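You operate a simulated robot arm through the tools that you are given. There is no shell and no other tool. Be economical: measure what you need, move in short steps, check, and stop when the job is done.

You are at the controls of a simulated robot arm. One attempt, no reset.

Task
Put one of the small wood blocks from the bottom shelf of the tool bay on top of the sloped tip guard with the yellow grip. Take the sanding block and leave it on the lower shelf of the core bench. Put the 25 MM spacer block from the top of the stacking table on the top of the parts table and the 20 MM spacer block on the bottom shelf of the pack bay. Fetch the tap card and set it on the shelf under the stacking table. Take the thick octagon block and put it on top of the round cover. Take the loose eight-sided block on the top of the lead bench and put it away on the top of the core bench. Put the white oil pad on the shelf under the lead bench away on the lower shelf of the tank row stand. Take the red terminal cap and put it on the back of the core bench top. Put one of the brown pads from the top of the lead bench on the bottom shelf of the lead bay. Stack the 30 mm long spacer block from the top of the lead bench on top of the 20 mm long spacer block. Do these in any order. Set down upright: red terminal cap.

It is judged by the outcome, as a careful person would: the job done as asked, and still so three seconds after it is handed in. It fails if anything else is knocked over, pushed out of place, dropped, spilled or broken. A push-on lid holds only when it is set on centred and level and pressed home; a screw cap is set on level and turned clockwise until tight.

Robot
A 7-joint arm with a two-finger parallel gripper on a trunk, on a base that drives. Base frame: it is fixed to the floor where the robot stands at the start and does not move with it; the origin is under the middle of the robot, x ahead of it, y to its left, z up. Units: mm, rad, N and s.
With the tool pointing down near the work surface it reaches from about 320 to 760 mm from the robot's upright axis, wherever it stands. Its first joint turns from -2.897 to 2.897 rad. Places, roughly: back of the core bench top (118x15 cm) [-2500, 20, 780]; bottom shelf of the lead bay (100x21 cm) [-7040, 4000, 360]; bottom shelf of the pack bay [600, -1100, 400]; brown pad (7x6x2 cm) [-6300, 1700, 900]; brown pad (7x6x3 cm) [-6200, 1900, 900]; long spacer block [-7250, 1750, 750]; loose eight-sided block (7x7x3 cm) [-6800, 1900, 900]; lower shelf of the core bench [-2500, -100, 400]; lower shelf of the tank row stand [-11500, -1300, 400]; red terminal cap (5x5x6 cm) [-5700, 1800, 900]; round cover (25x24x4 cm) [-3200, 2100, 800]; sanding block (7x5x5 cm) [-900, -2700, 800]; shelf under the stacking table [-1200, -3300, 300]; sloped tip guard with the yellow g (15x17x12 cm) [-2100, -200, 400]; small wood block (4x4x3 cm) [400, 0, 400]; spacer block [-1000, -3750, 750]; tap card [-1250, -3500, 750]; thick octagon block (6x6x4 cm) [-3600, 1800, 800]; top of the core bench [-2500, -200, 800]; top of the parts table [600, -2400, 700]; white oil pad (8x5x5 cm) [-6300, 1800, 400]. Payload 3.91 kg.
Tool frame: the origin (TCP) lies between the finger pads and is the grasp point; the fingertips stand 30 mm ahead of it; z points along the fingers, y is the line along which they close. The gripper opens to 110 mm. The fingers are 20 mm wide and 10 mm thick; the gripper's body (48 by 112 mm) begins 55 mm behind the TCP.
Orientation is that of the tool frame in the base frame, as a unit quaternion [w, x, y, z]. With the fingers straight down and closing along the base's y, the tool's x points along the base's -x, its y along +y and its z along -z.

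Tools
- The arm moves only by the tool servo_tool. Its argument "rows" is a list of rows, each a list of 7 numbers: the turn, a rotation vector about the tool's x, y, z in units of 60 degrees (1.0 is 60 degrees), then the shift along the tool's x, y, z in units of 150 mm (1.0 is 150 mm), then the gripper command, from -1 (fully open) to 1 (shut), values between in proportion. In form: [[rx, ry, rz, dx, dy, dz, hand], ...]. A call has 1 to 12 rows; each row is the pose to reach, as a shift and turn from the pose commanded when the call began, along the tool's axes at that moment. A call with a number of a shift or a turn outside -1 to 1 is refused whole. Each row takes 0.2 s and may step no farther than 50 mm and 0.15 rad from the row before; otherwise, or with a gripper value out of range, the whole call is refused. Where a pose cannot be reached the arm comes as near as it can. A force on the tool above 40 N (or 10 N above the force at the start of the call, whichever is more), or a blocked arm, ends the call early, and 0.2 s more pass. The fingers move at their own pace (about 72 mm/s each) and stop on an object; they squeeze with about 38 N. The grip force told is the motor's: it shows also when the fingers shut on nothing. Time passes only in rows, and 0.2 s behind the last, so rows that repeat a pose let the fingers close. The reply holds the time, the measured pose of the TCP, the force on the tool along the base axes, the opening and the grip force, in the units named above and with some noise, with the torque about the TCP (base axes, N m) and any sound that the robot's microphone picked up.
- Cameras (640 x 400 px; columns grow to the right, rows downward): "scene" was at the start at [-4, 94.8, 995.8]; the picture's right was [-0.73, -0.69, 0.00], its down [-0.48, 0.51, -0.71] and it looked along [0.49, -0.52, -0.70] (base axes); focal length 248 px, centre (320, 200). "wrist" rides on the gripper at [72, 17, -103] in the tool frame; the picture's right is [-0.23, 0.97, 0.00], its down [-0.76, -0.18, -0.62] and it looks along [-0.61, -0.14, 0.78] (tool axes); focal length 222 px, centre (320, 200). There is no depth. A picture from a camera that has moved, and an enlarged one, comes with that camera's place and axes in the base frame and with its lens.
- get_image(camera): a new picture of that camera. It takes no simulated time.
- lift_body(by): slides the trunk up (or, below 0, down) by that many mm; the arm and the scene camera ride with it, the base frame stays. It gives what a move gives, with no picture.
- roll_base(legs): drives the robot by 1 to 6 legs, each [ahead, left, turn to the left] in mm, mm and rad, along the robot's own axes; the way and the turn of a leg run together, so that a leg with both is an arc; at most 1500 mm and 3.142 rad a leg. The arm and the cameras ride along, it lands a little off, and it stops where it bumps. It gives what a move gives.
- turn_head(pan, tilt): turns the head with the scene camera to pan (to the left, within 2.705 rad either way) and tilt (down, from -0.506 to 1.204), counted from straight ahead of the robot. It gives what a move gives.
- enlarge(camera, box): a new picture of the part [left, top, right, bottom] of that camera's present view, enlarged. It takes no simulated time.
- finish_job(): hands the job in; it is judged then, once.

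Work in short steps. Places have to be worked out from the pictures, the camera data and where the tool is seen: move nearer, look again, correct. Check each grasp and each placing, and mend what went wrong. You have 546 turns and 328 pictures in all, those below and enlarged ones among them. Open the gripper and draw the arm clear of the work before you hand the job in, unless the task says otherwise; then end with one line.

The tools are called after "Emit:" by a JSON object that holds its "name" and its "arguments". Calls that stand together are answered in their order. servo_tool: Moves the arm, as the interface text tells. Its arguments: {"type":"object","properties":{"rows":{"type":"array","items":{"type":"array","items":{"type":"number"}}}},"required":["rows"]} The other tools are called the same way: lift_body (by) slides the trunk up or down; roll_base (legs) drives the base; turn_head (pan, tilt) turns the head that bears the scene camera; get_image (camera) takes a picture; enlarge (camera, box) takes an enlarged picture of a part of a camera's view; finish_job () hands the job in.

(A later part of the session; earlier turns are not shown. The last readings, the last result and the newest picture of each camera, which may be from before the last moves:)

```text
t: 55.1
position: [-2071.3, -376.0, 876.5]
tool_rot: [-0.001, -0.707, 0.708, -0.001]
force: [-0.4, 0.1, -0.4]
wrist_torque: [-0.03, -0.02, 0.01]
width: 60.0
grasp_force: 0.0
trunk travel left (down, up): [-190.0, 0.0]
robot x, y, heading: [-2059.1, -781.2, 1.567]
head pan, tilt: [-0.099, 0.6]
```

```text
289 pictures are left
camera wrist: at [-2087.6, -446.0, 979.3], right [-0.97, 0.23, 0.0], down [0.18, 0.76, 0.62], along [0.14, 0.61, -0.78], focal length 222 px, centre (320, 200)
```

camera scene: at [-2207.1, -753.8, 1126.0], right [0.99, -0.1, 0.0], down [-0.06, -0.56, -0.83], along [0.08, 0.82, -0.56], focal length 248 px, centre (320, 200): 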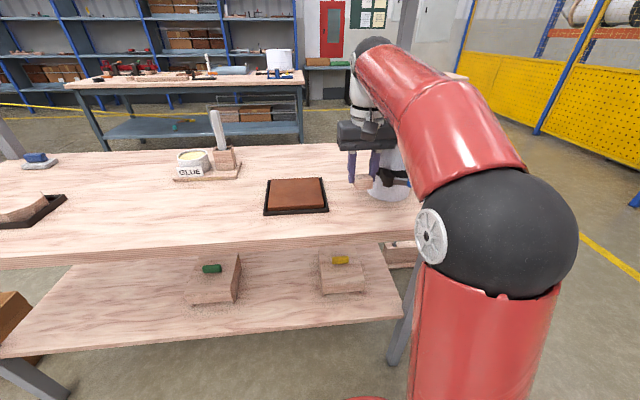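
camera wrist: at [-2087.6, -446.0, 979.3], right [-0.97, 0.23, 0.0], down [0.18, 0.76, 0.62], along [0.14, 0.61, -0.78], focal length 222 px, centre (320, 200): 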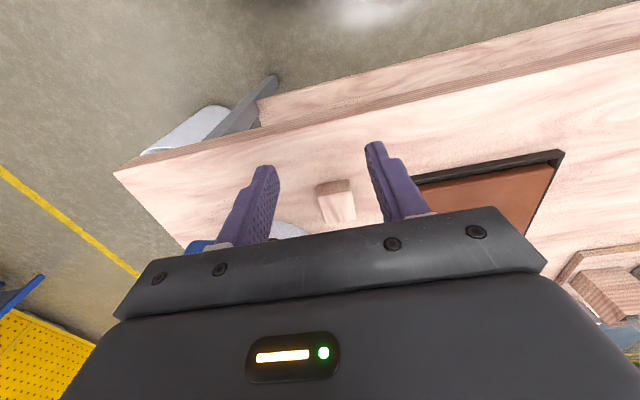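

Emit:
{"name": "enlarge", "arguments": {"camera": "wrist", "box": [280, 150, 400, 225]}}

```text
5.33 times, centred on (340, 188) of wrist
camera zoom: at [-2087.6, -446.0, 979.3], right [-0.97, 0.23, 0.0], down [0.18, 0.76, 0.62], along [0.14, 0.61, -0.78], focal length 1185 px, centre (213, 267)
```

zoom: 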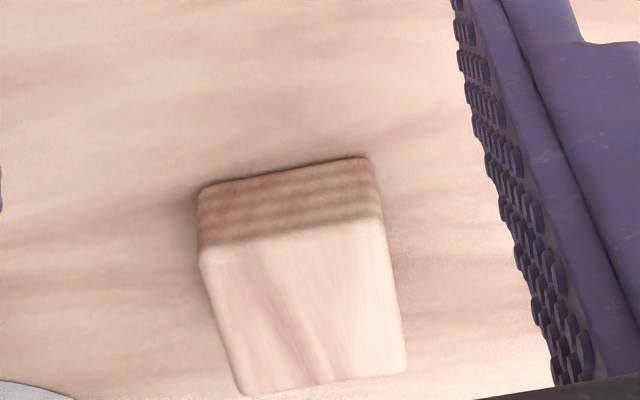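

The block stands square at (-2070,-286), top of bench z≈769. I back the base 150 mm to give room for the 60° pitch.

Emit:
{"name": "roll_base", "arguments": {"legs": [[-170, 0, 0]]}}

Emit:
{"name": "servo_tool", "arguments": {"rows": [[0, -0.125, 0, -0.1, 0, 0, -0.09], [0, -0.25, 0, -0.2, 0, 0, -0.09], [0, -0.375, 0, -0.3, 0, 0, -0.09], [0, -0.5, 0, -0.4, 0, 0, -0.09], [0, -0.625, 0, -0.5, 0, 0, -0.09], [0, -0.75, 0, -0.6, 0, 0, -0.09], [0, -0.875, 0, -0.7, 0, 0, -0.09], [0, -1.0, 0, -0.8, 0, 0, -0.09]]}}

Emit:
{"name": "get_image", "arguments": {"camera": "wrist"}}

Emit:
{"name": "get_image", "arguments": {"camera": "scene"}}

```text
t: 56.5
position: [-2070.6, -545.5, 876.6]
tool_rot: [0.001, -0.706, 0.709, -0.001]
force: [1.0, 0.1, 0.0]
wrist_torque: [0.01, 0.03, 0.0]
width: 59.9
grasp_force: 0.1
trunk travel left (down, up): [-190.0, 0.0]
robot x, y, heading: [-2064.4, -952.3, 1.569]
head pan, tilt: [-0.099, 0.6]
```

```text
t: 58.3
position: [-2071.0, -424.7, 876.2]
tool_rot: [0.356, -0.611, 0.613, 0.353]
force: [-0.9, -0.3, 0.8]
wrist_torque: [0.04, -0.01, 0.04]
width: 60.0
grasp_force: 0.0
trunk travel left (down, up): [-190.0, 0.0]
robot x, y, heading: [-2062.2, -953.9, 1.567]
head pan, tilt: [-0.099, 0.6]
```

```text
287 pictures are left
camera wrist: at [-2087.0, -550.3, 864.5], right [-0.97, 0.12, 0.2], down [0.18, -0.16, 0.97], along [0.15, 0.98, 0.14], focal length 222 px, centre (320, 200)
```

wrist: 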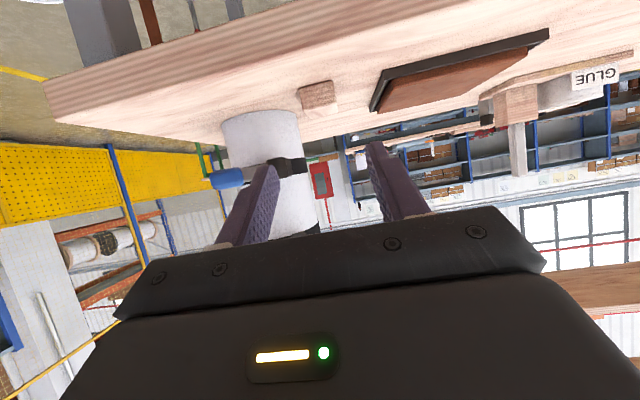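

```text
286 pictures are left
camera scene: at [-2207.5, -924.6, 1126.0], right [0.99, -0.1, 0.0], down [-0.06, -0.56, -0.83], along [0.09, 0.82, -0.56], focal length 248 px, centre (320, 200)
```

scene: 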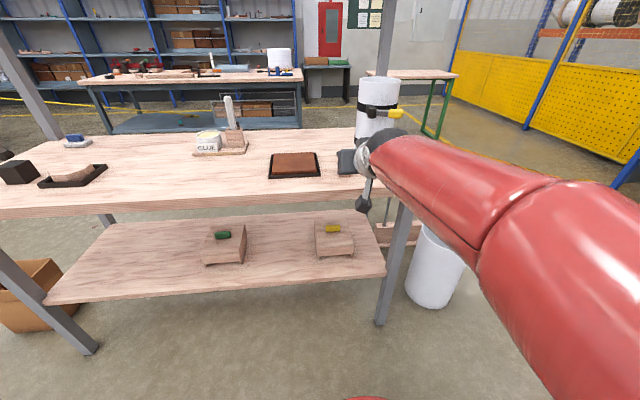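

Emit:
{"name": "servo_tool", "arguments": {"rows": [[0, 0, 0, 0, 0, 0.3, -0.09], [0, 0, 0, 0.02, 0, 0.6, -0.09], [0, 0, 0, 0.03, 0, 0.75, -0.09]]}}

Emit:
{"name": "get_image", "arguments": {"camera": "wrist"}}

```text
t: 59.1
position: [-2069.7, -330.8, 816.5]
tool_rot: [0.355, -0.612, 0.613, 0.352]
force: [0.8, -0.7, -0.2]
wrist_torque: [0.0, 0.0, 0.0]
width: 60.0
grasp_force: 0.1
trunk travel left (down, up): [-190.0, 0.0]
robot x, y, heading: [-2059.1, -951.8, 1.572]
head pan, tilt: [-0.099, 0.6]
```

```text
285 pictures are left
camera wrist: at [-2085.6, -455.5, 803.9], right [-0.97, 0.12, 0.19], down [0.18, -0.16, 0.97], along [0.14, 0.98, 0.14], focal length 222 px, centre (320, 200)
```

wrist: 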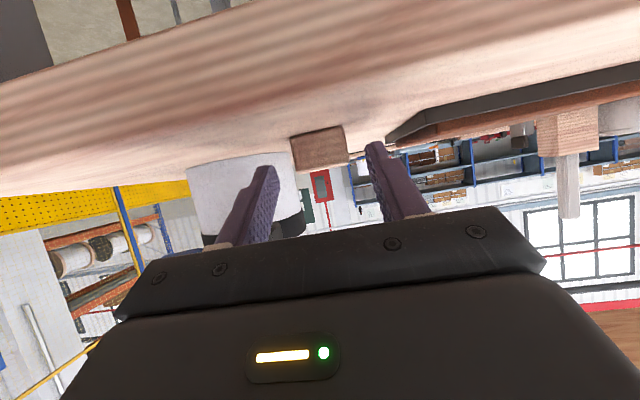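

Emit:
{"name": "servo_tool", "arguments": {"rows": [[0, 0, 0, 0.01, 0, 0.12, -0.09], [0, 0, 0, 0.02, 0, 0.24, -0.09], [0, 0, 0, 0.02, 0, 0.24, 1], [0, 0, 0, 0.02, 0, 0.24, 1], [0, 0, 0, 0.02, 0, 0.24, 1]]}}

Emit:
{"name": "get_image", "arguments": {"camera": "wrist"}}

```text
t: 59.8
position: [-2074.5, -301.6, 803.2]
tool_rot: [-0.358, 0.611, -0.608, -0.359]
force: [-1.3, -2.1, 9.1]
wrist_torque: [0.19, 0.12, 0.08]
width: 35.5
grasp_force: 19.1
trunk travel left (down, up): [-190.0, 0.0]
robot x, y, heading: [-2064.2, -952.2, 1.564]
head pan, tilt: [-0.099, 0.6]
stopped in row 3: the force on the tool passed its limit at 65 N (the readings are from after the stop); the commanded pose is now the measured one
```

```text
284 pictures are left
camera wrist: at [-2089.2, -426.7, 790.0], right [-0.97, 0.11, 0.2], down [0.18, -0.17, 0.97], along [0.14, 0.98, 0.15], focal length 222 px, centre (320, 200)
```

wrist: 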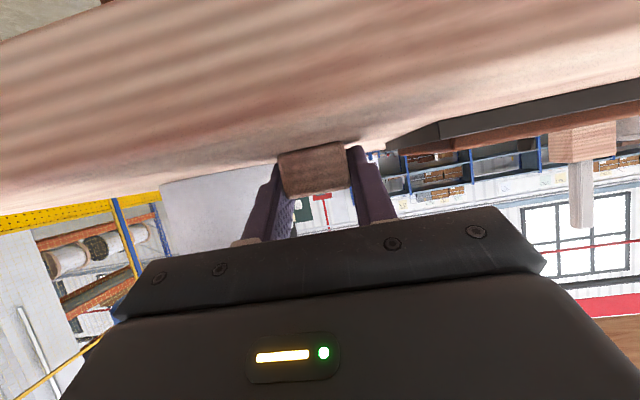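

Gripped at 35.5 mm, though the force limit tripped on closing. I squeeze fully and lift a little to check.

Emit:
{"name": "servo_tool", "arguments": {"rows": [[0, 0, 0, 0, 0, 0, 1], [0, 0, 0, 0, 0, 0, 1], [0, 0, 0, -0.15, 0, -0.09, 1], [0, 0, 0, -0.25, 0, -0.2, 1]]}}

Emit:
{"name": "get_image", "arguments": {"camera": "wrist"}}

```text
t: 60.8
position: [-2071.6, -309.5, 846.2]
tool_rot: [-0.357, 0.611, -0.611, -0.356]
force: [0.0, 0.8, -1.0]
wrist_torque: [-0.01, 0.02, 0.02]
width: 35.2
grasp_force: 38.0
trunk travel left (down, up): [-190.0, 0.0]
robot x, y, heading: [-2060.2, -954.1, 1.571]
head pan, tilt: [-0.099, 0.6]
```

```text
283 pictures are left
camera wrist: at [-2087.5, -434.0, 834.5], right [-0.97, 0.11, 0.2], down [0.18, -0.17, 0.97], along [0.14, 0.98, 0.14], focal length 222 px, centre (320, 200)
```

wrist: 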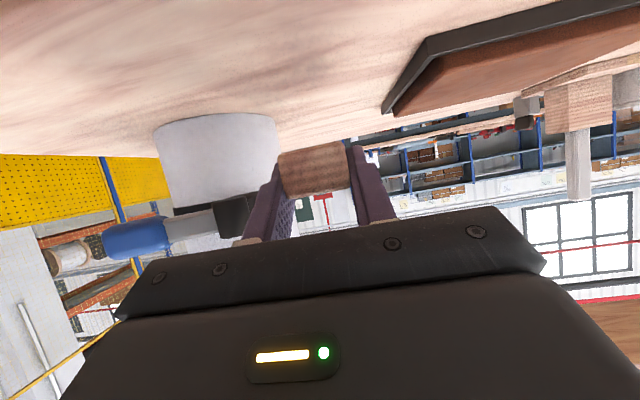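

Held well. I reverse 200 mm, lower the trunk, then lower the hand in front of the bench.

Emit:
{"name": "roll_base", "arguments": {"legs": [[-220, 0, 0]]}}

Emit:
{"name": "lift_body", "arguments": {"by": -115}}

Emit:
{"name": "servo_tool", "arguments": {"rows": [[0, 0, 0, 0.26, 0, 0.15, 1], [0, 0, 0, 0.52, 0, 0.3, 1], [0, 0, 0, 0.78, 0, 0.45, 1], [0, 0, 0, 0.866, 0, 0.5, 1]]}}

Emit:
{"name": "get_image", "arguments": {"camera": "scene"}}

```text
t: 62.5
position: [-2073.2, -529.2, 847.7]
tool_rot: [-0.356, 0.612, -0.61, -0.358]
force: [-0.6, -0.4, 0.4]
wrist_torque: [-0.01, -0.01, 0.01]
width: 34.8
grasp_force: 38.0
trunk travel left (down, up): [-190.0, 0.0]
robot x, y, heading: [-2062.5, -1175.1, 1.568]
head pan, tilt: [-0.099, 0.6]
```

```text
t: 64.0
position: [-2073.6, -528.3, 732.2]
tool_rot: [-0.357, 0.611, -0.61, -0.357]
force: [-0.2, 0.2, -0.2]
wrist_torque: [0.06, 0.01, 0.03]
width: 34.9
grasp_force: 37.5
trunk travel left (down, up): [-75.0, 115.0]
robot x, y, heading: [-2058.6, -1173.5, 1.566]
head pan, tilt: [-0.099, 0.6]
```

```text
t: 65.0
position: [-2072.7, -525.6, 583.6]
tool_rot: [-0.358, 0.611, -0.609, -0.357]
force: [-0.6, 0.7, -1.2]
wrist_torque: [0.0, 0.0, 0.02]
width: 34.8
grasp_force: 37.8
trunk travel left (down, up): [-75.0, 115.0]
robot x, y, heading: [-2064.0, -1173.4, 1.571]
head pan, tilt: [-0.099, 0.6]
```

```text
282 pictures are left
camera scene: at [-2208.1, -1145.1, 1011.0], right [0.99, -0.1, 0.0], down [-0.06, -0.56, -0.83], along [0.08, 0.82, -0.56], focal length 248 px, centre (320, 200)
```

scene: 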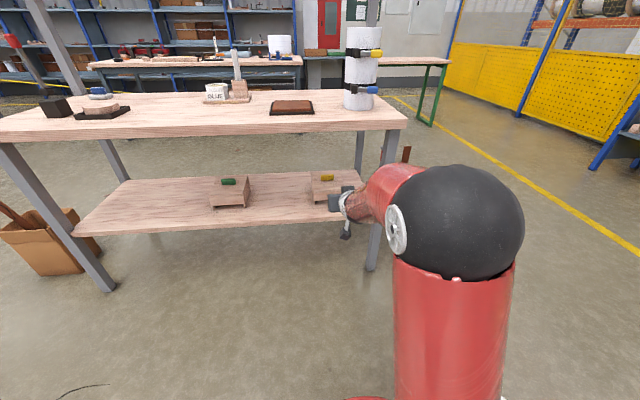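

Emit:
{"name": "servo_tool", "arguments": {"rows": [[0, 0, 0, 0.18, 0, 0.1, 1], [0, 0, 0, 0.36, 0, 0.2, 1], [0, 0, 0, 0.537, 0, 0.31, 1]]}}

Emit:
{"name": "roll_base", "arguments": {"legs": [[230, 0, 0]]}}

Emit:
{"name": "get_image", "arguments": {"camera": "scene"}}

Emit:
{"name": "get_image", "arguments": {"camera": "wrist"}}

```text
t: 65.8
position: [-2074.3, -526.3, 489.9]
tool_rot: [-0.357, 0.611, -0.61, -0.357]
force: [0.4, 0.8, -1.1]
wrist_torque: [-0.02, 0.03, -0.02]
width: 35.2
grasp_force: 37.6
trunk travel left (down, up): [-75.0, 115.0]
robot x, y, heading: [-2063.3, -1175.7, 1.567]
head pan, tilt: [-0.099, 0.6]
```

```text
t: 67.5
position: [-2074.5, -294.7, 489.6]
tool_rot: [-0.357, 0.611, -0.609, -0.358]
force: [0.1, -0.6, -0.1]
wrist_torque: [0.02, 0.02, -0.05]
width: 35.2
grasp_force: 38.0
trunk travel left (down, up): [-75.0, 115.0]
robot x, y, heading: [-2061.2, -945.6, 1.566]
head pan, tilt: [-0.099, 0.6]
```

```text
281 pictures are left
camera scene: at [-2207.8, -913.1, 1011.0], right [0.99, -0.1, 0.0], down [-0.06, -0.56, -0.82], along [0.08, 0.82, -0.57], focal length 248 px, centre (320, 200)
```

scene: 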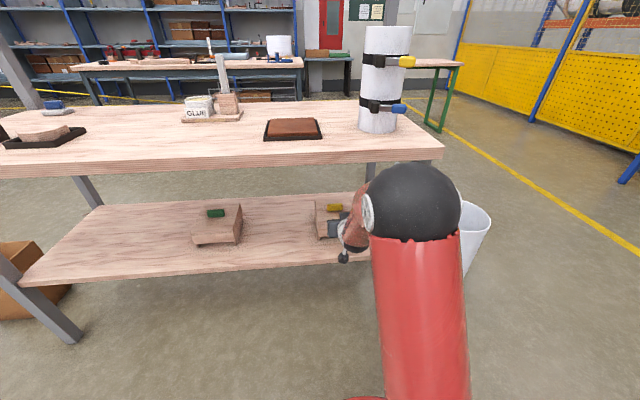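

```text
280 pictures are left
camera wrist: at [-2089.4, -419.2, 477.1], right [-0.97, 0.11, 0.2], down [0.18, -0.17, 0.97], along [0.14, 0.98, 0.14], focal length 222 px, centre (320, 200)
```

wrist: 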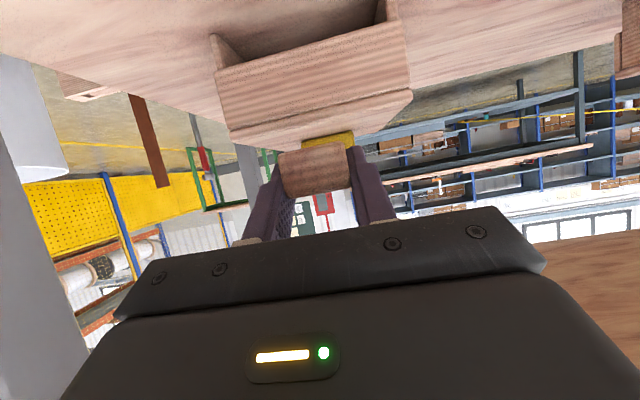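

Block bottom is visibly above the lid. I roll the base the last 85 mm in, keeping the arm shape.

Emit:
{"name": "roll_base", "arguments": {"legs": [[85, 0, 0]]}}

Emit:
{"name": "get_image", "arguments": {"camera": "wrist"}}

Emit:
{"name": "enlarge", "arguments": {"camera": "scene", "box": [280, 140, 480, 290]}}

```text
t: 68.6
position: [-2074.5, -209.1, 490.3]
tool_rot: [-0.356, 0.612, -0.61, -0.357]
force: [0.2, 0.0, -0.8]
wrist_torque: [0.01, -0.01, -0.02]
width: 34.9
grasp_force: 38.2
trunk travel left (down, up): [-75.0, 115.0]
robot x, y, heading: [-2061.4, -857.1, 1.57]
head pan, tilt: [-0.099, 0.6]
```

```text
279 pictures are left
camera wrist: at [-2089.0, -334.2, 477.1], right [-0.97, 0.11, 0.2], down [0.18, -0.17, 0.97], along [0.14, 0.98, 0.14], focal length 222 px, centre (320, 200)
```

wrist: 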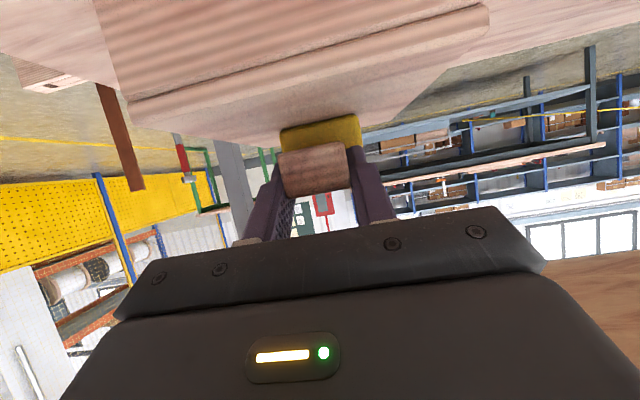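

```text
2.67 times, centred on (380, 215) of scene
camera zoom: at [-2207.6, -828.1, 1011.0], right [0.99, -0.1, 0.0], down [-0.06, -0.56, -0.82], along [0.08, 0.82, -0.57], focal length 660 px, centre (160, 160)
```

zoom: 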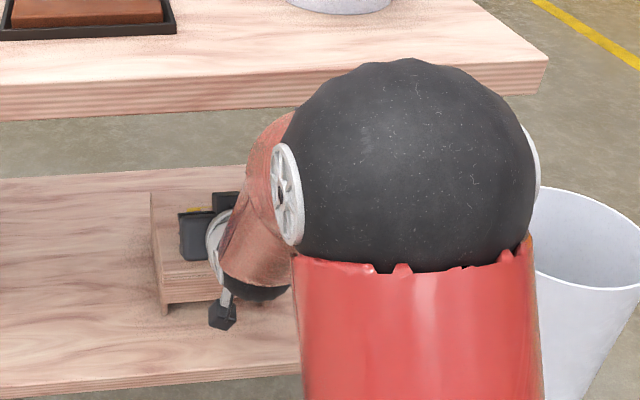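

Now I lower in small steps onto the lid.

Emit:
{"name": "servo_tool", "arguments": {"rows": [[0, 0, 0, 0.069, 0, 0.04, 1], [0, 0, 0, 0.104, 0, 0.06, 1], [0, 0, 0, 0.121, 0, 0.07, 1], [0, 0, 0, 0.139, 0, 0.08, 1]]}}

Emit:
{"name": "get_image", "arguments": {"camera": "wrist"}}

```text
t: 69.6
position: [-2074.0, -209.4, 469.5]
tool_rot: [-0.357, 0.611, -0.609, -0.359]
force: [0.1, -1.5, 10.5]
wrist_torque: [0.14, 0.04, 0.0]
width: 34.8
grasp_force: 38.4
trunk travel left (down, up): [-75.0, 115.0]
robot x, y, heading: [-2065.2, -860.7, 1.562]
head pan, tilt: [-0.099, 0.6]
```

```text
277 pictures are left
camera wrist: at [-2089.0, -333.4, 455.0], right [-0.97, 0.11, 0.2], down [0.18, -0.17, 0.97], along [0.14, 0.98, 0.15], focal length 222 px, centre (320, 200)
```

wrist: 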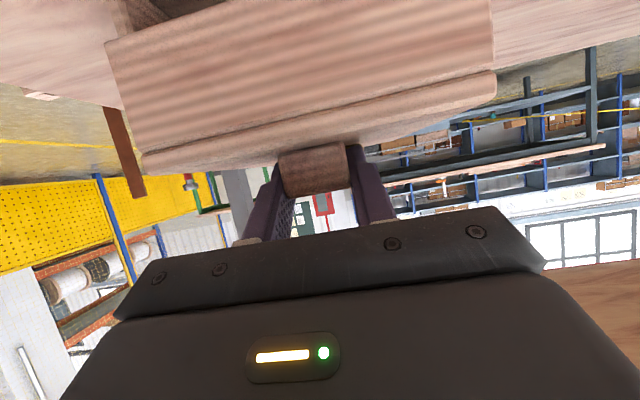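

Contact (10 N). Open and withdraw straight back.

Emit:
{"name": "servo_tool", "arguments": {"rows": [[0, 0, 0, 0, 0, 0, 0.1], [0, 0, 0, 0, 0, 0, -0.2], [0, 0, 0, 0, 0, 0, -0.2], [0, 0, 0, 0.07, 0, -0.17, -0.2], [0, 0, 0, 0.15, 0, -0.35, -0.2], [0, 0, 0, 0.25, 0, -0.6, -0.2], [0, 0, 0, 0.35, 0, -0.85, -0.2]]}}

Emit:
{"name": "enlarge", "arguments": {"camera": "scene", "box": [280, 140, 480, 290]}}

Emit:
{"name": "get_image", "arguments": {"camera": "wrist"}}

```text
t: 71.2
position: [-2072.8, -345.9, 482.0]
tool_rot: [-0.356, 0.611, -0.61, -0.356]
force: [0.3, 0.4, -0.1]
wrist_torque: [-0.02, 0.03, -0.02]
width: 66.1
grasp_force: 0.1
trunk travel left (down, up): [-75.0, 115.0]
robot x, y, heading: [-2063.2, -856.1, 1.571]
head pan, tilt: [-0.099, 0.6]
```

```text
2.67 times, centred on (380, 215) of scene
camera zoom: at [-2207.7, -828.1, 1010.9], right [0.99, -0.1, 0.0], down [-0.06, -0.56, -0.82], along [0.08, 0.82, -0.57], focal length 660 px, centre (160, 160)
```

zoom: 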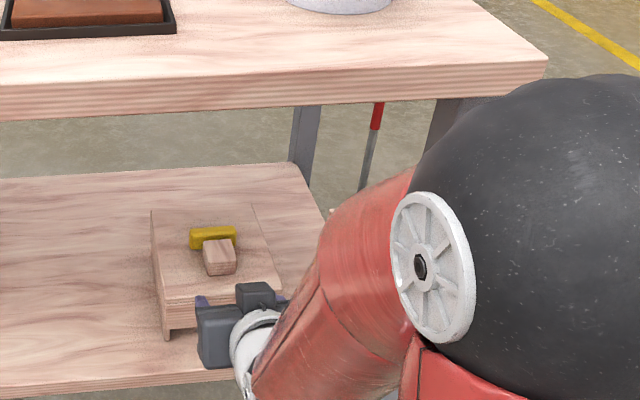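

```text
275 pictures are left
camera wrist: at [-2088.6, -470.6, 469.1], right [-0.97, 0.11, 0.2], down [0.18, -0.17, 0.97], along [0.14, 0.98, 0.14], focal length 222 px, centre (320, 200)
```

wrist: 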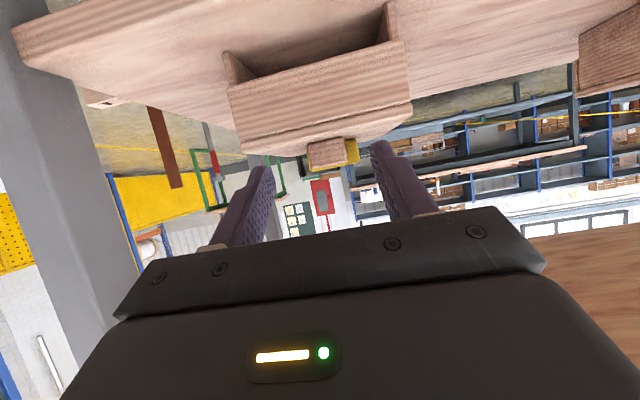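

The wood block rests on the lid in front of the grip and the guard is in place. Next: the sanding block. I back away, level the tool, and turn to face south.

Emit:
{"name": "roll_base", "arguments": {"legs": [[-550, 0, 0]]}}

Emit:
{"name": "servo_tool", "arguments": {"rows": [[0, 0.125, 0, 0, 0, -0.1, -1], [0, 0.25, 0, 0, 0, -0.2, -1], [0, 0.375, 0, 0, 0, -0.3, -1], [0, 0.5, 0, 0, 0, -0.4, -1], [0, 0.625, 0, 0, 0, -0.5, -1], [0, 0.75, 0, 0, 0, -0.6, -1], [0, 0.875, 0, 0, 0, -0.7, -1], [0, 1.0, 0, 0, 0, -0.8, -1]]}}

Emit:
{"name": "roll_base", "arguments": {"legs": [[0, 0, 3.14], [0, 1000, 0]]}}

Emit:
{"name": "turn_head", "arguments": {"pan": 0.0, "tilt": 0.4}}

Emit:
{"name": "get_image", "arguments": {"camera": "scene"}}

```text
t: 74.4
position: [-2074.2, -899.7, 482.1]
tool_rot: [-0.355, 0.612, -0.61, -0.357]
force: [-0.1, 0.5, -0.3]
wrist_torque: [-0.01, -0.06, -0.05]
width: 66.1
grasp_force: 0.1
trunk travel left (down, up): [-75.0, 115.0]
robot x, y, heading: [-2066.0, -1417.3, 1.57]
head pan, tilt: [-0.099, 0.6]
```

```text
t: 76.2
position: [-2073.2, -1005.4, 543.1]
tool_rot: [-0.003, 0.708, -0.707, -0.003]
force: [0.6, 0.7, 0.3]
wrist_torque: [0.02, 0.0, -0.02]
width: 110.2
grasp_force: 0.1
out of reach, approached as far as the arm can: row 3
trunk travel left (down, up): [-75.0, 115.0]
robot x, y, heading: [-2063.8, -1409.6, 1.567]
head pan, tilt: [-0.099, 0.6]
```

```text
t: 88.7
position: [-1062.2, -1845.1, 540.7]
tool_rot: [0.004, 0.715, 0.699, -0.004]
force: [-1.1, 0.3, -0.1]
wrist_torque: [0.01, -0.02, 0.02]
width: 109.9
grasp_force: 0.0
trunk travel left (down, up): [-75.0, 115.0]
robot x, y, heading: [-1057.9, -1438.6, -1.596]
head pan, tilt: [-0.099, 0.6]
```

```text
t: 89.4
position: [-1060.9, -1844.6, 542.1]
tool_rot: [0.003, 0.715, 0.699, -0.003]
force: [0.1, -0.1, -0.1]
wrist_torque: [-0.01, -0.04, 0.01]
width: 110.2
grasp_force: 0.0
trunk travel left (down, up): [-75.0, 115.0]
robot x, y, heading: [-1063.2, -1436.6, -1.597]
head pan, tilt: [0.0, 0.4]
```

```text
274 pictures are left
camera scene: at [-908.0, -1473.6, 1029.2], right [-1.0, 0.03, 0.0], down [0.01, 0.39, -0.92], along [-0.03, -0.92, -0.39], focal length 248 px, centre (320, 200)
```

scene: 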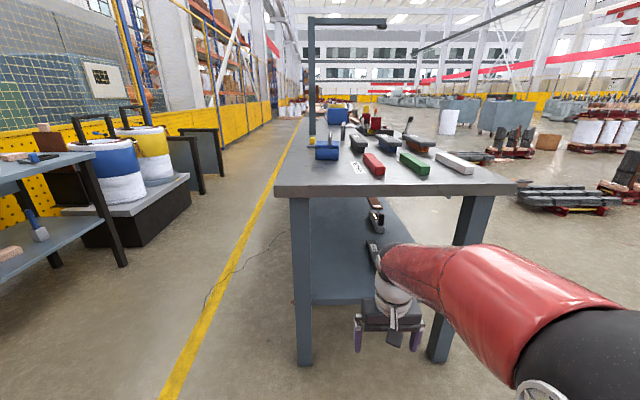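

The stacking table runs away to the south. I enlarge its top and shelf.

Emit:
{"name": "enlarge", "arguments": {"camera": "scene", "box": [270, 90, 530, 220]}}

```text
2.46 times, centred on (400, 155) of scene
camera zoom: at [-908.0, -1473.6, 1029.2], right [-1.0, 0.03, 0.0], down [0.01, 0.39, -0.92], along [-0.03, -0.92, -0.39], focal length 609 px, centre (123, 311)
```

zoom: 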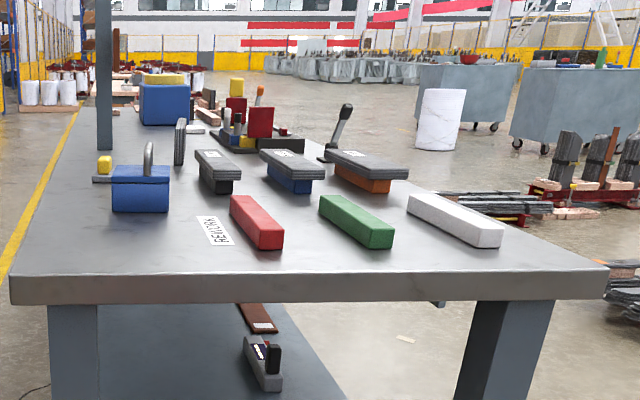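

Emit:
{"name": "enlarge", "arguments": {"camera": "scene", "box": [190, 180, 310, 320]}}

Emit:
{"name": "enlarge", "arguments": {"camera": "scene", "box": [300, 110, 360, 170]}}

```text
2.86 times, centred on (250, 250) of scene
camera zoom: at [-908.0, -1473.6, 1029.2], right [-1.0, 0.03, 0.0], down [0.01, 0.39, -0.92], along [-0.03, -0.92, -0.39], focal length 707 px, centre (520, 57)
```

zoom: 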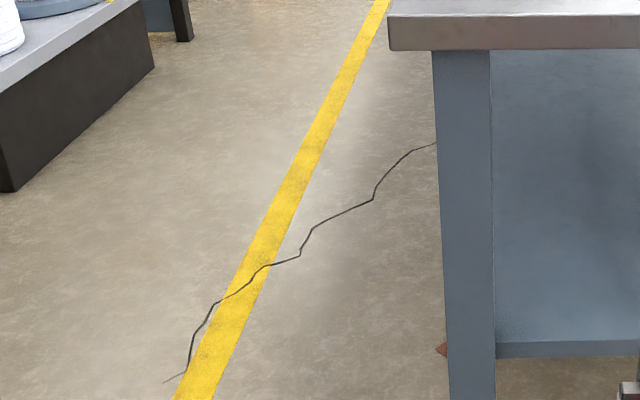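

```text
6.67 times, centred on (330, 140) of scene
camera zoom: at [-908.0, -1473.6, 1029.2], right [-1.0, 0.03, 0.0], down [0.01, 0.39, -0.92], along [-0.03, -0.92, -0.39], focal length 1650 px, centre (253, 600)
```

zoom: 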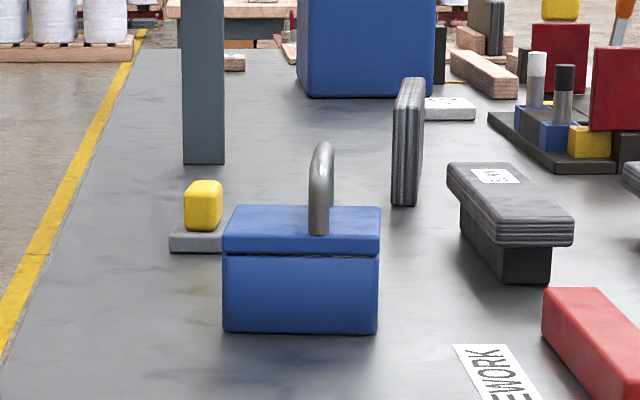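

The sanding block (grey base, yellow grip) is at about (-904,-2830), and the line on the floor is just a crack. I drive to the east side of the table, facing west.

Emit:
{"name": "roll_base", "arguments": {"legs": [[0, 750, -1.545], [0, 1390, 0]]}}

Emit:
{"name": "turn_head", "arguments": {"pan": 0.0, "tilt": 0.6}}

Emit:
{"name": "get_image", "arguments": {"camera": "scene"}}

```text
t: 95.3
position: [-1005.6, -2086.4, 541.4]
tool_rot: [0.001, 1.0, -0.022, -0.004]
force: [-0.4, 0.2, -0.7]
wrist_torque: [0.0, 0.02, 0.05]
width: 110.1
grasp_force: 0.0
trunk travel left (down, up): [-75.0, 115.0]
robot x, y, heading: [-600.3, -2097.1, 3.125]
head pan, tilt: [0.0, 0.4]
stopped in leg 2: the robot was blocked; the commanded pose is now the measured one
```

```text
t: 96.0
position: [-1006.4, -2088.0, 541.5]
tool_rot: [0.001, 1.0, -0.02, -0.005]
force: [0.0, 0.1, -0.3]
wrist_torque: [0.0, -0.01, -0.03]
width: 110.0
grasp_force: 0.0
trunk travel left (down, up): [-75.0, 115.0]
robot x, y, heading: [-602.6, -2092.8, 3.127]
head pan, tilt: [0.0, 0.6]
```

```text
270 pictures are left
camera scene: at [-629.6, -2246.3, 1011.4], right [0.02, 1.0, 0.0], down [0.56, -0.01, -0.83], along [-0.83, 0.01, -0.56], focal length 248 px, centre (320, 200)
```

scene: 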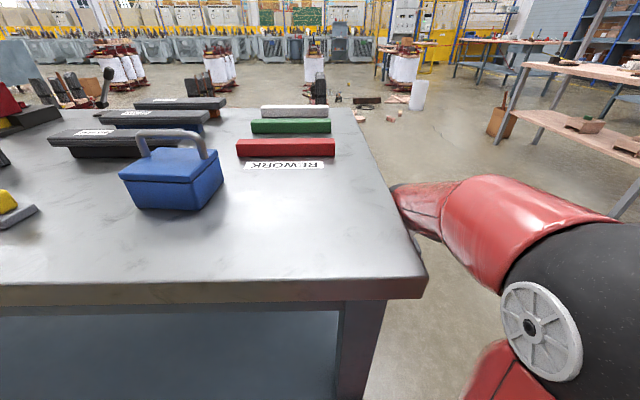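

The turn bent that leg and the arm touched the table's north end. I back off north, move further east, then go south.

Emit:
{"name": "roll_base", "arguments": {"legs": [[0, -200, 0], [-330, 0, 0.015]]}}

Emit:
{"name": "roll_base", "arguments": {"legs": [[0, 900, 0]]}}

Emit:
{"name": "get_image", "arguments": {"camera": "scene"}}

```text
t: 99.4
position: [-673.1, -1900.5, 539.6]
tool_rot: [0.0, 1.0, -0.012, -0.004]
force: [-0.6, 0.0, 0.6]
wrist_torque: [-0.03, 0.01, 0.0]
width: 110.2
grasp_force: 0.0
trunk travel left (down, up): [-75.0, 115.0]
robot x, y, heading: [-263.7, -1900.1, 3.137]
head pan, tilt: [0.0, 0.6]
```

```text
t: 104.2
position: [-672.1, -2802.7, 540.5]
tool_rot: [0.0, 1.0, -0.01, -0.003]
force: [-0.2, 0.0, 0.5]
wrist_torque: [-0.01, 0.04, -0.01]
width: 110.0
grasp_force: 0.1
trunk travel left (down, up): [-75.0, 115.0]
robot x, y, heading: [-265.9, -2805.0, -3.135]
head pan, tilt: [0.0, 0.6]
```

```text
269 pictures are left
camera scene: at [-293.1, -2953.8, 1011.0], right [0.0, 1.0, 0.0], down [0.56, 0.0, -0.83], along [-0.83, 0.0, -0.56], focal length 248 px, centre (320, 200)
```

scene: 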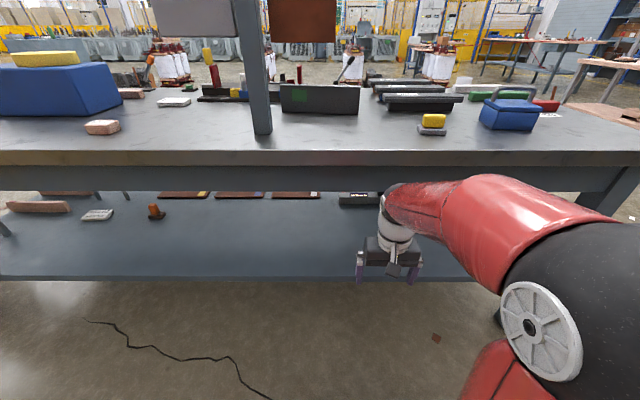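

Sanding block at about (-896,-2665), table top z≈803. I raise the trunk, shift north 130 mm, and raise the hand above the table.

Emit:
{"name": "lift_body", "arguments": {"by": 115}}

Emit:
{"name": "servo_tool", "arguments": {"rows": [[0, 0, 0, 0, 0, -0.33, -1], [0, 0, 0, 0, 0, -0.66, -1], [0, 0, 0, 0, 0, -1.0, -1]]}}

Emit:
{"name": "servo_tool", "arguments": {"rows": [[0, 0, 0, 0, 0, -0.33, -1], [0, 0, 0, 0, 0, -0.66, -1], [0, 0, 0, 0, 0, -0.9, -1]]}}

Emit:
{"name": "roll_base", "arguments": {"legs": [[80, -135, 0]]}}

Emit:
{"name": "get_image", "arguments": {"camera": "wrist"}}

Emit:
{"name": "get_image", "arguments": {"camera": "scene"}}

```text
t: 105.6
position: [-672.8, -2802.3, 655.2]
tool_rot: [0.0, 1.0, -0.01, -0.003]
force: [-0.5, 0.5, -0.7]
wrist_torque: [0.01, 0.01, 0.01]
width: 110.1
grasp_force: 0.0
trunk travel left (down, up): [-190.0, 0.0]
robot x, y, heading: [-265.6, -2802.7, -3.139]
head pan, tilt: [0.0, 0.6]
```

```text
refused: row 3 steps farther than a row can; nothing moved
```

```text
t: 106.4
position: [-670.1, -2802.4, 792.8]
tool_rot: [0.0, 1.0, -0.009, -0.003]
force: [-0.4, 0.3, 0.1]
wrist_torque: [0.04, 0.02, -0.01]
width: 110.0
grasp_force: 0.0
trunk travel left (down, up): [-190.0, 0.0]
robot x, y, heading: [-265.6, -2795.7, -3.137]
head pan, tilt: [0.0, 0.6]
```

```text
t: 107.8
position: [-751.7, -2665.8, 792.6]
tool_rot: [0.0, 1.0, -0.009, -0.005]
force: [0.5, -0.1, -0.3]
wrist_torque: [0.0, 0.03, 0.0]
width: 110.1
grasp_force: 0.0
trunk travel left (down, up): [-190.0, 0.0]
robot x, y, heading: [-348.5, -2667.4, -3.145]
head pan, tilt: [0.0, 0.6]
```

```text
268 pictures are left
camera wrist: at [-678.1, -2684.1, 894.7], right [-0.25, -0.97, 0.0], down [-0.75, 0.19, 0.63], along [-0.61, 0.15, -0.78], focal length 222 px, centre (320, 200)
```

wrist: 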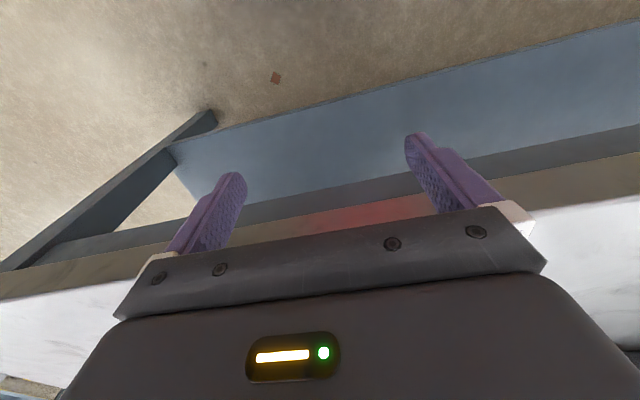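

```text
267 pictures are left
camera scene: at [-373.9, -2818.4, 1126.0], right [0.0, 1.0, 0.0], down [0.56, 0.0, -0.83], along [-0.83, 0.0, -0.56], focal length 248 px, centre (320, 200)
```

scene: 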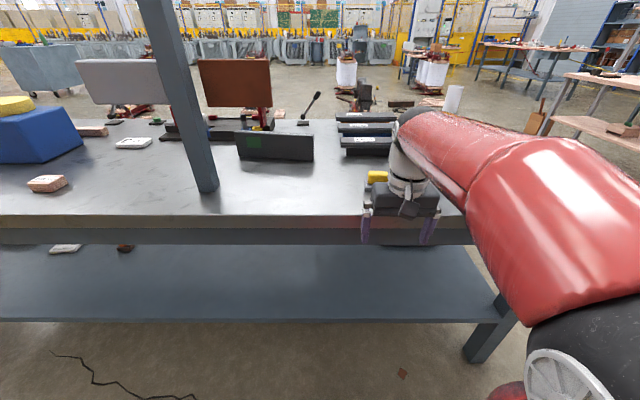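

Emit:
{"name": "servo_tool", "arguments": {"rows": [[0, 0, 0, 0, 0, -0.3, -1], [0, 0, 0, 0, 0, -0.6, -1], [0, 0, 0, 0, 0, -0.85, -1], [0, 0, 0, -0.3, 0, -0.85, -1], [0, 0, 0, -0.5, 0, -0.85, -1]]}}

Emit:
{"name": "get_image", "arguments": {"camera": "wrist"}}

```text
t: 109.0
position: [-825.2, -2665.2, 920.5]
tool_rot: [0.0, 1.0, -0.009, -0.004]
force: [0.7, 0.3, 0.3]
wrist_torque: [-0.01, 0.03, 0.01]
width: 109.9
grasp_force: 0.1
trunk travel left (down, up): [-190.0, 0.0]
robot x, y, heading: [-348.9, -2666.8, -3.141]
head pan, tilt: [0.0, 0.6]
```

```text
266 pictures are left
camera wrist: at [-751.4, -2683.2, 1022.7], right [-0.25, -0.97, 0.0], down [-0.75, 0.19, 0.63], along [-0.61, 0.15, -0.78], focal length 222 px, centre (320, 200)
```

wrist: 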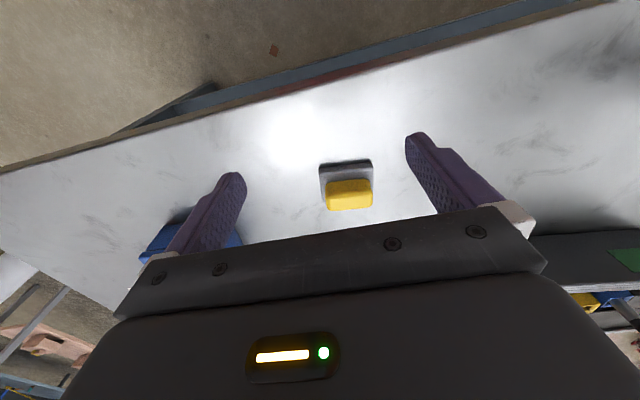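

Emit:
{"name": "enlarge", "arguments": {"camera": "wrist", "box": [280, 130, 420, 220]}}

```text
4.44 times, centred on (350, 175) of wrist
camera zoom: at [-751.4, -2683.2, 1022.7], right [-0.25, -0.97, 0.0], down [-0.75, 0.19, 0.63], along [-0.61, 0.15, -0.78], focal length 987 px, centre (187, 311)
```

zoom: 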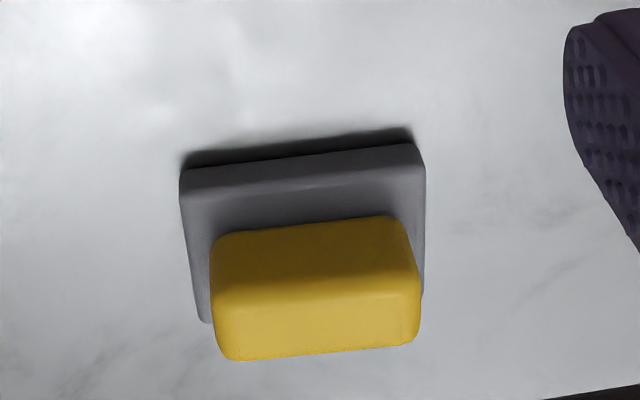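

Yellow grip centre near (-895,-2678), top about 850. I move above it.

Emit:
{"name": "servo_tool", "arguments": {"rows": [[0, 0, 0, -0.2, 0.05, 0, -1], [0, 0, 0, -0.467, 0.087, 0.1, -0.6], [0, 0, 0, -0.467, 0.087, 0.2, -0.6]]}}

Emit:
{"name": "get_image", "arguments": {"camera": "wrist"}}

```text
t: 109.8
position: [-896.1, -2676.6, 891.0]
tool_rot: [0.0, 1.0, -0.009, -0.003]
force: [0.6, -0.5, -0.1]
wrist_torque: [0.04, -0.02, 0.02]
width: 88.2
grasp_force: 0.0
trunk travel left (down, up): [-190.0, 0.0]
robot x, y, heading: [-349.7, -2662.3, -3.142]
head pan, tilt: [0.0, 0.6]
```

```text
264 pictures are left
camera wrist: at [-822.6, -2694.1, 993.2], right [-0.25, -0.97, 0.0], down [-0.75, 0.19, 0.63], along [-0.61, 0.15, -0.78], focal length 222 px, centre (320, 200)
```

wrist: 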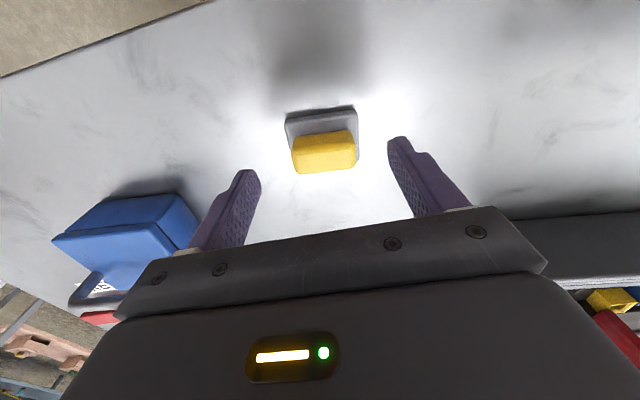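

Refined: grip top z≈856, centre (-893,-2680). I descend to TCP 850 and close.

Emit:
{"name": "servo_tool", "arguments": {"rows": [[0, 0, 0, 0.015, 0.02, 0.14, -0.6], [0, 0, 0, 0.015, 0.02, 0.27, -0.6], [0, 0, 0, 0.015, 0.02, 0.27, 0.1], [0, 0, 0, 0.015, 0.02, 0.27, 1], [0, 0, 0, 0.015, 0.02, 0.27, 1], [0, 0, 0, 0.015, 0.02, 0.27, 1]]}}

Emit:
{"name": "get_image", "arguments": {"camera": "wrist"}}

```text
t: 111.2
position: [-893.9, -2679.2, 850.3]
tool_rot: [0.0, 1.0, -0.01, -0.003]
force: [0.9, -0.3, -0.1]
wrist_torque: [0.03, 0.09, -0.02]
width: 49.7
grasp_force: 37.7
trunk travel left (down, up): [-190.0, 0.0]
robot x, y, heading: [-343.4, -2664.9, -3.139]
head pan, tilt: [0.0, 0.6]
```

```text
263 pictures are left
camera wrist: at [-820.6, -2697.3, 952.7], right [-0.25, -0.97, 0.0], down [-0.75, 0.19, 0.63], along [-0.61, 0.15, -0.78], focal length 222 px, centre (320, 200)
```

wrist: 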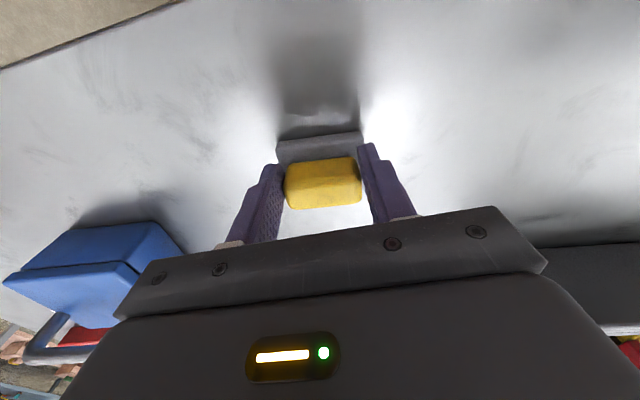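

Gripped (50 mm). Since the core bench's lower shelf needs a pitched wrist, I re-grip here with the tool pitched 35° forward so the block will still sit level.

Emit:
{"name": "servo_tool", "arguments": {"rows": [[0, 0, 0, 0, 0, 0, -0.5], [0, 0, 0, 0, 0, 0, -0.5], [0, -0.12, 0, 0, 0, 0, -0.5], [0, -0.24, 0, 0, 0, 0, -0.5], [0, -0.36, 0, 0, 0, 0, -0.5], [0, -0.48, 0, 0, 0, 0, -0.5], [0, -0.583, 0, 0, 0, 0, -0.5], [0, -0.583, 0, 0, 0, 0, 0.2], [0, -0.583, 0, 0, 0, 0, 1], [0, -0.583, 0, 0, 0, 0, 1], [0, -0.583, 0, 0, 0, 0, 1]]}}

Emit:
{"name": "get_image", "arguments": {"camera": "wrist"}}

```text
t: 113.6
position: [-894.0, -2680.0, 851.0]
tool_rot: [-0.003, 0.952, -0.009, -0.305]
force: [0.0, 0.1, 3.4]
wrist_torque: [0.12, 0.1, -0.05]
width: 50.0
grasp_force: 37.8
trunk travel left (down, up): [-190.0, 0.0]
robot x, y, heading: [-347.6, -2666.5, -3.14]
head pan, tilt: [0.0, 0.6]
```

```text
262 pictures are left
camera wrist: at [-774.8, -2698.0, 892.5], right [-0.2, -0.97, 0.13], down [-0.26, 0.18, 0.95], along [-0.94, 0.16, -0.29], focal length 222 px, centre (320, 200)
```

wrist: 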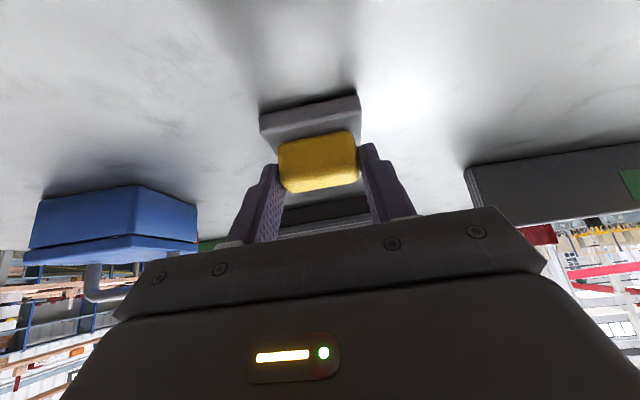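

Held at the pitched angle. I lift it and drive back toward the core bench, in separate straight legs.

Emit:
{"name": "servo_tool", "arguments": {"rows": [[0, 0, 0, -0.13, 0, -0.18, 1], [0, 0, 0, -0.26, 0, -0.36, 1], [0, 0, 0, -0.382, 0, -0.546, 1]]}}

Emit:
{"name": "roll_base", "arguments": {"legs": [[-200, 0, 0], [0, -1200, 0], [0, 0, -1.571]]}}

Emit:
{"name": "roll_base", "arguments": {"legs": [[0, 1400, 0], [0, 700, 0]]}}

Emit:
{"name": "get_image", "arguments": {"camera": "scene"}}

```text
t: 114.4
position: [-891.8, -2679.1, 949.4]
tool_rot: [-0.003, 0.953, -0.009, -0.303]
force: [0.7, -0.5, -0.1]
wrist_torque: [0.0, -0.03, -0.02]
width: 49.6
grasp_force: 38.0
trunk travel left (down, up): [-190.0, 0.0]
robot x, y, heading: [-346.5, -2663.6, -3.137]
head pan, tilt: [0.0, 0.6]
```

```text
t: 125.6
position: [-162.6, -910.6, 948.5]
tool_rot: [0.217, -0.668, 0.68, 0.213]
force: [0.1, -0.3, -0.3]
wrist_torque: [-0.02, -0.02, -0.01]
width: 49.0
grasp_force: 38.2
trunk travel left (down, up): [-190.0, 0.0]
robot x, y, heading: [-148.1, -1458.4, 1.572]
head pan, tilt: [0.0, 0.6]
```

```text
t: 135.9
position: [-2257.2, -917.9, 949.7]
tool_rot: [0.216, -0.669, 0.679, 0.213]
force: [0.1, 0.3, -1.4]
wrist_torque: [0.0, -0.01, 0.01]
width: 49.1
grasp_force: 37.6
trunk travel left (down, up): [-190.0, 0.0]
robot x, y, heading: [-2238.8, -1467.7, 1.571]
head pan, tilt: [0.0, 0.6]
```

```text
261 pictures are left
camera scene: at [-2393.2, -1438.5, 1126.0], right [1.0, 0.01, 0.0], down [0.0, -0.57, -0.82], along [-0.01, 0.82, -0.57], focal length 248 px, centre (320, 200)
```

scene: 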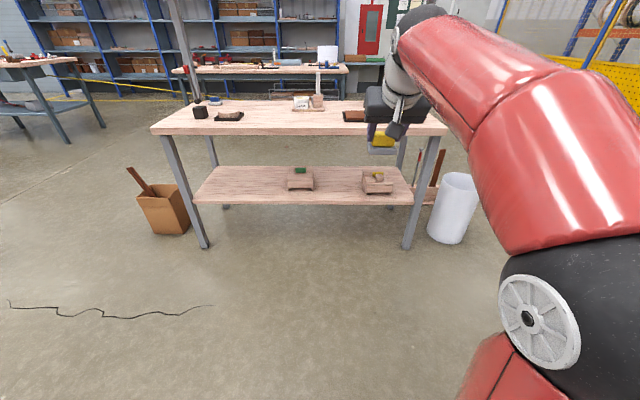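

Emit:
{"name": "lift_body", "arguments": {"by": -115}}

Emit:
{"name": "servo_tool", "arguments": {"rows": [[0, 0, 0, 0.18, 0, 0.257, 1], [0, 0, 0, 0.36, 0, 0.514, 1], [0, 0, 0, 0.54, 0, 0.77, 1], [0, 0, 0, 0.7, 0, 1.0, 1]]}}

Emit:
{"name": "servo_tool", "arguments": {"rows": [[0, 0, 0, 0.18, 0, 0.257, 1], [0, 0, 0, 0.36, 0, 0.514, 1], [0, 0, 0, 0.54, 0, 0.77, 1], [0, 0, 0, 0.7, 0, 1.0, 1]]}}

Emit:
{"name": "roll_base", "arguments": {"legs": [[300, 38, 0]]}}

Emit:
{"name": "get_image", "arguments": {"camera": "scene"}}

```text
t: 137.4
position: [-2257.6, -919.2, 835.7]
tool_rot: [0.217, -0.669, 0.678, 0.213]
force: [-1.7, -0.2, -1.3]
wrist_torque: [-0.02, -0.01, -0.01]
width: 49.2
grasp_force: 38.4
trunk travel left (down, up): [-75.0, 115.0]
robot x, y, heading: [-2238.5, -1468.2, 1.584]
head pan, tilt: [0.0, 0.6]
```

```text
t: 138.4
position: [-2256.2, -917.7, 650.7]
tool_rot: [0.217, -0.668, 0.679, 0.213]
force: [-0.2, 0.0, -0.6]
wrist_torque: [-0.02, -0.05, 0.02]
width: 49.0
grasp_force: 38.6
trunk travel left (down, up): [-75.0, 115.0]
robot x, y, heading: [-2238.7, -1467.2, 1.576]
head pan, tilt: [0.0, 0.6]
```

```text
t: 139.4
position: [-2256.0, -917.5, 467.7]
tool_rot: [0.216, -0.669, 0.678, 0.214]
force: [0.7, 0.2, -0.9]
wrist_torque: [-0.03, -0.02, 0.0]
width: 49.2
grasp_force: 37.9
trunk travel left (down, up): [-75.0, 115.0]
robot x, y, heading: [-2242.1, -1464.9, 1.581]
head pan, tilt: [0.0, 0.6]
```

```text
t: 141.5
position: [-2295.7, -617.5, 469.1]
tool_rot: [0.217, -0.668, 0.679, 0.214]
force: [-1.2, 0.7, -1.1]
wrist_torque: [-0.02, 0.0, 0.0]
width: 49.3
grasp_force: 38.0
trunk travel left (down, up): [-75.0, 115.0]
robot x, y, heading: [-2280.7, -1167.2, 1.575]
head pan, tilt: [0.0, 0.6]
```

```text
260 pictures are left
camera scene: at [-2433.0, -1139.3, 1011.0], right [1.0, 0.01, 0.0], down [0.0, -0.57, -0.82], along [0.0, 0.82, -0.57], focal length 248 px, centre (320, 200)
```

scene: 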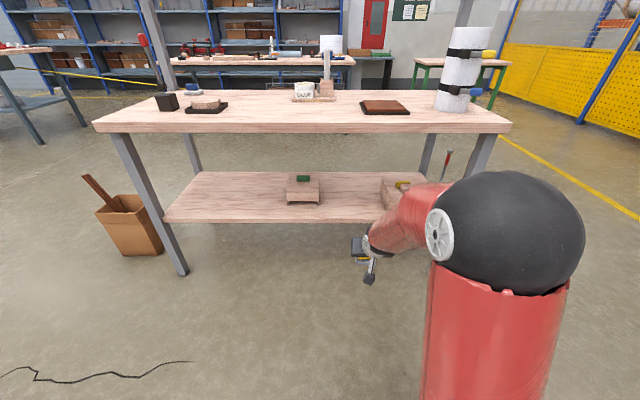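

Drive in 315 mm, block bottom at about 423 above shelf 360.

Emit:
{"name": "roll_base", "arguments": {"legs": [[318, 0, 0]]}}

Emit:
{"name": "get_image", "arguments": {"camera": "wrist"}}

Emit:
{"name": "get_image", "arguments": {"camera": "scene"}}

```text
t: 143.6
position: [-2296.9, -296.0, 468.2]
tool_rot: [0.216, -0.668, 0.679, 0.213]
force: [0.1, -0.6, -0.7]
wrist_torque: [0.0, -0.03, -0.02]
width: 49.2
grasp_force: 37.8
trunk travel left (down, up): [-75.0, 115.0]
robot x, y, heading: [-2279.7, -844.4, 1.575]
head pan, tilt: [0.0, 0.6]
```

```text
259 pictures are left
camera wrist: at [-2314.6, -413.6, 510.5], right [-0.97, 0.2, 0.13], down [0.18, 0.26, 0.95], along [0.16, 0.94, -0.29], focal length 222 px, centre (320, 200)
```

wrist: 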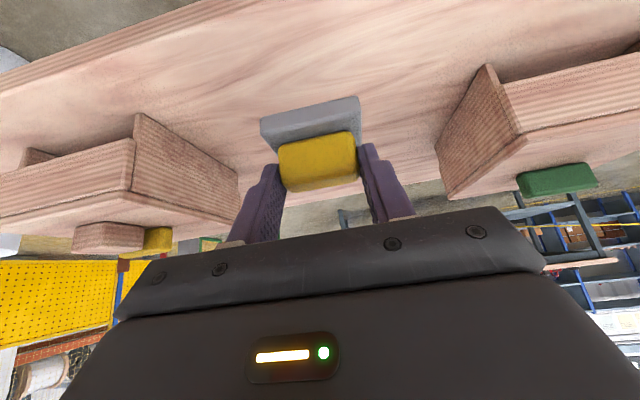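

```text
258 pictures are left
camera scene: at [-2434.8, -817.0, 1011.0], right [1.0, 0.01, 0.0], down [0.0, -0.57, -0.82], along [0.0, 0.82, -0.57], focal length 248 px, centre (320, 200)
```

scene: 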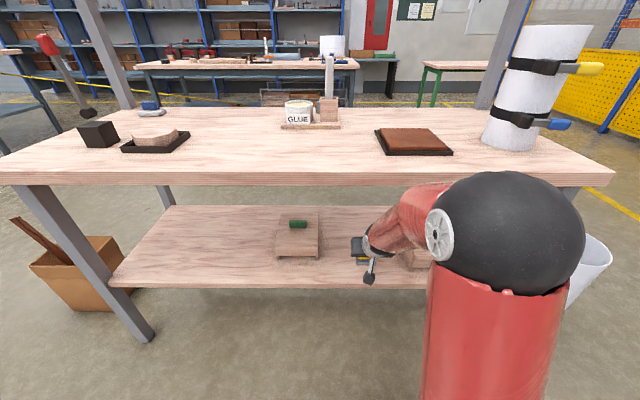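

Nicely between the guards. I lower in steps to contact.

Emit:
{"name": "servo_tool", "arguments": {"rows": [[0, 0, 0, 0.1, 0, 0.14, 1], [0, 0, 0, 0.191, 0, 0.273, 1], [0, 0, 0, 0.21, 0, 0.3, 1], [0, 0, 0, 0.225, 0, 0.322, 1], [0, 0, 0, 0.237, 0, 0.339, 1]]}}

Emit:
{"name": "get_image", "arguments": {"camera": "wrist"}}

```text
t: 144.8
position: [-2296.7, -294.2, 410.3]
tool_rot: [0.218, -0.667, 0.679, 0.216]
force: [-0.6, -10.2, 32.1]
wrist_torque: [-0.3, -0.17, -0.11]
width: 49.3
grasp_force: 37.3
trunk travel left (down, up): [-75.0, 115.0]
robot x, y, heading: [-2278.8, -844.7, 1.574]
head pan, tilt: [0.0, 0.6]
```

```text
257 pictures are left
camera wrist: at [-2314.9, -412.6, 451.4], right [-0.97, 0.2, 0.13], down [0.18, 0.25, 0.95], along [0.16, 0.95, -0.28], focal length 222 px, centre (320, 200)
```

wrist: 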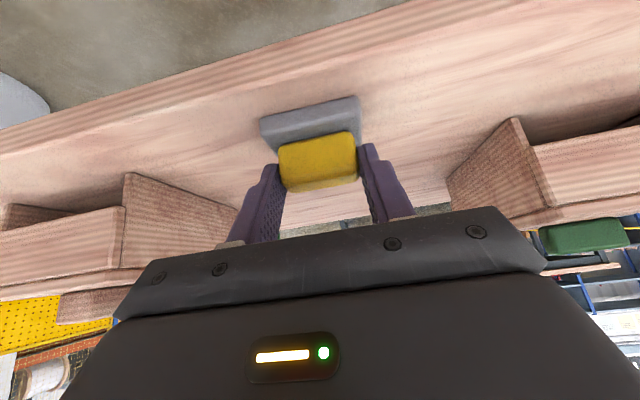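

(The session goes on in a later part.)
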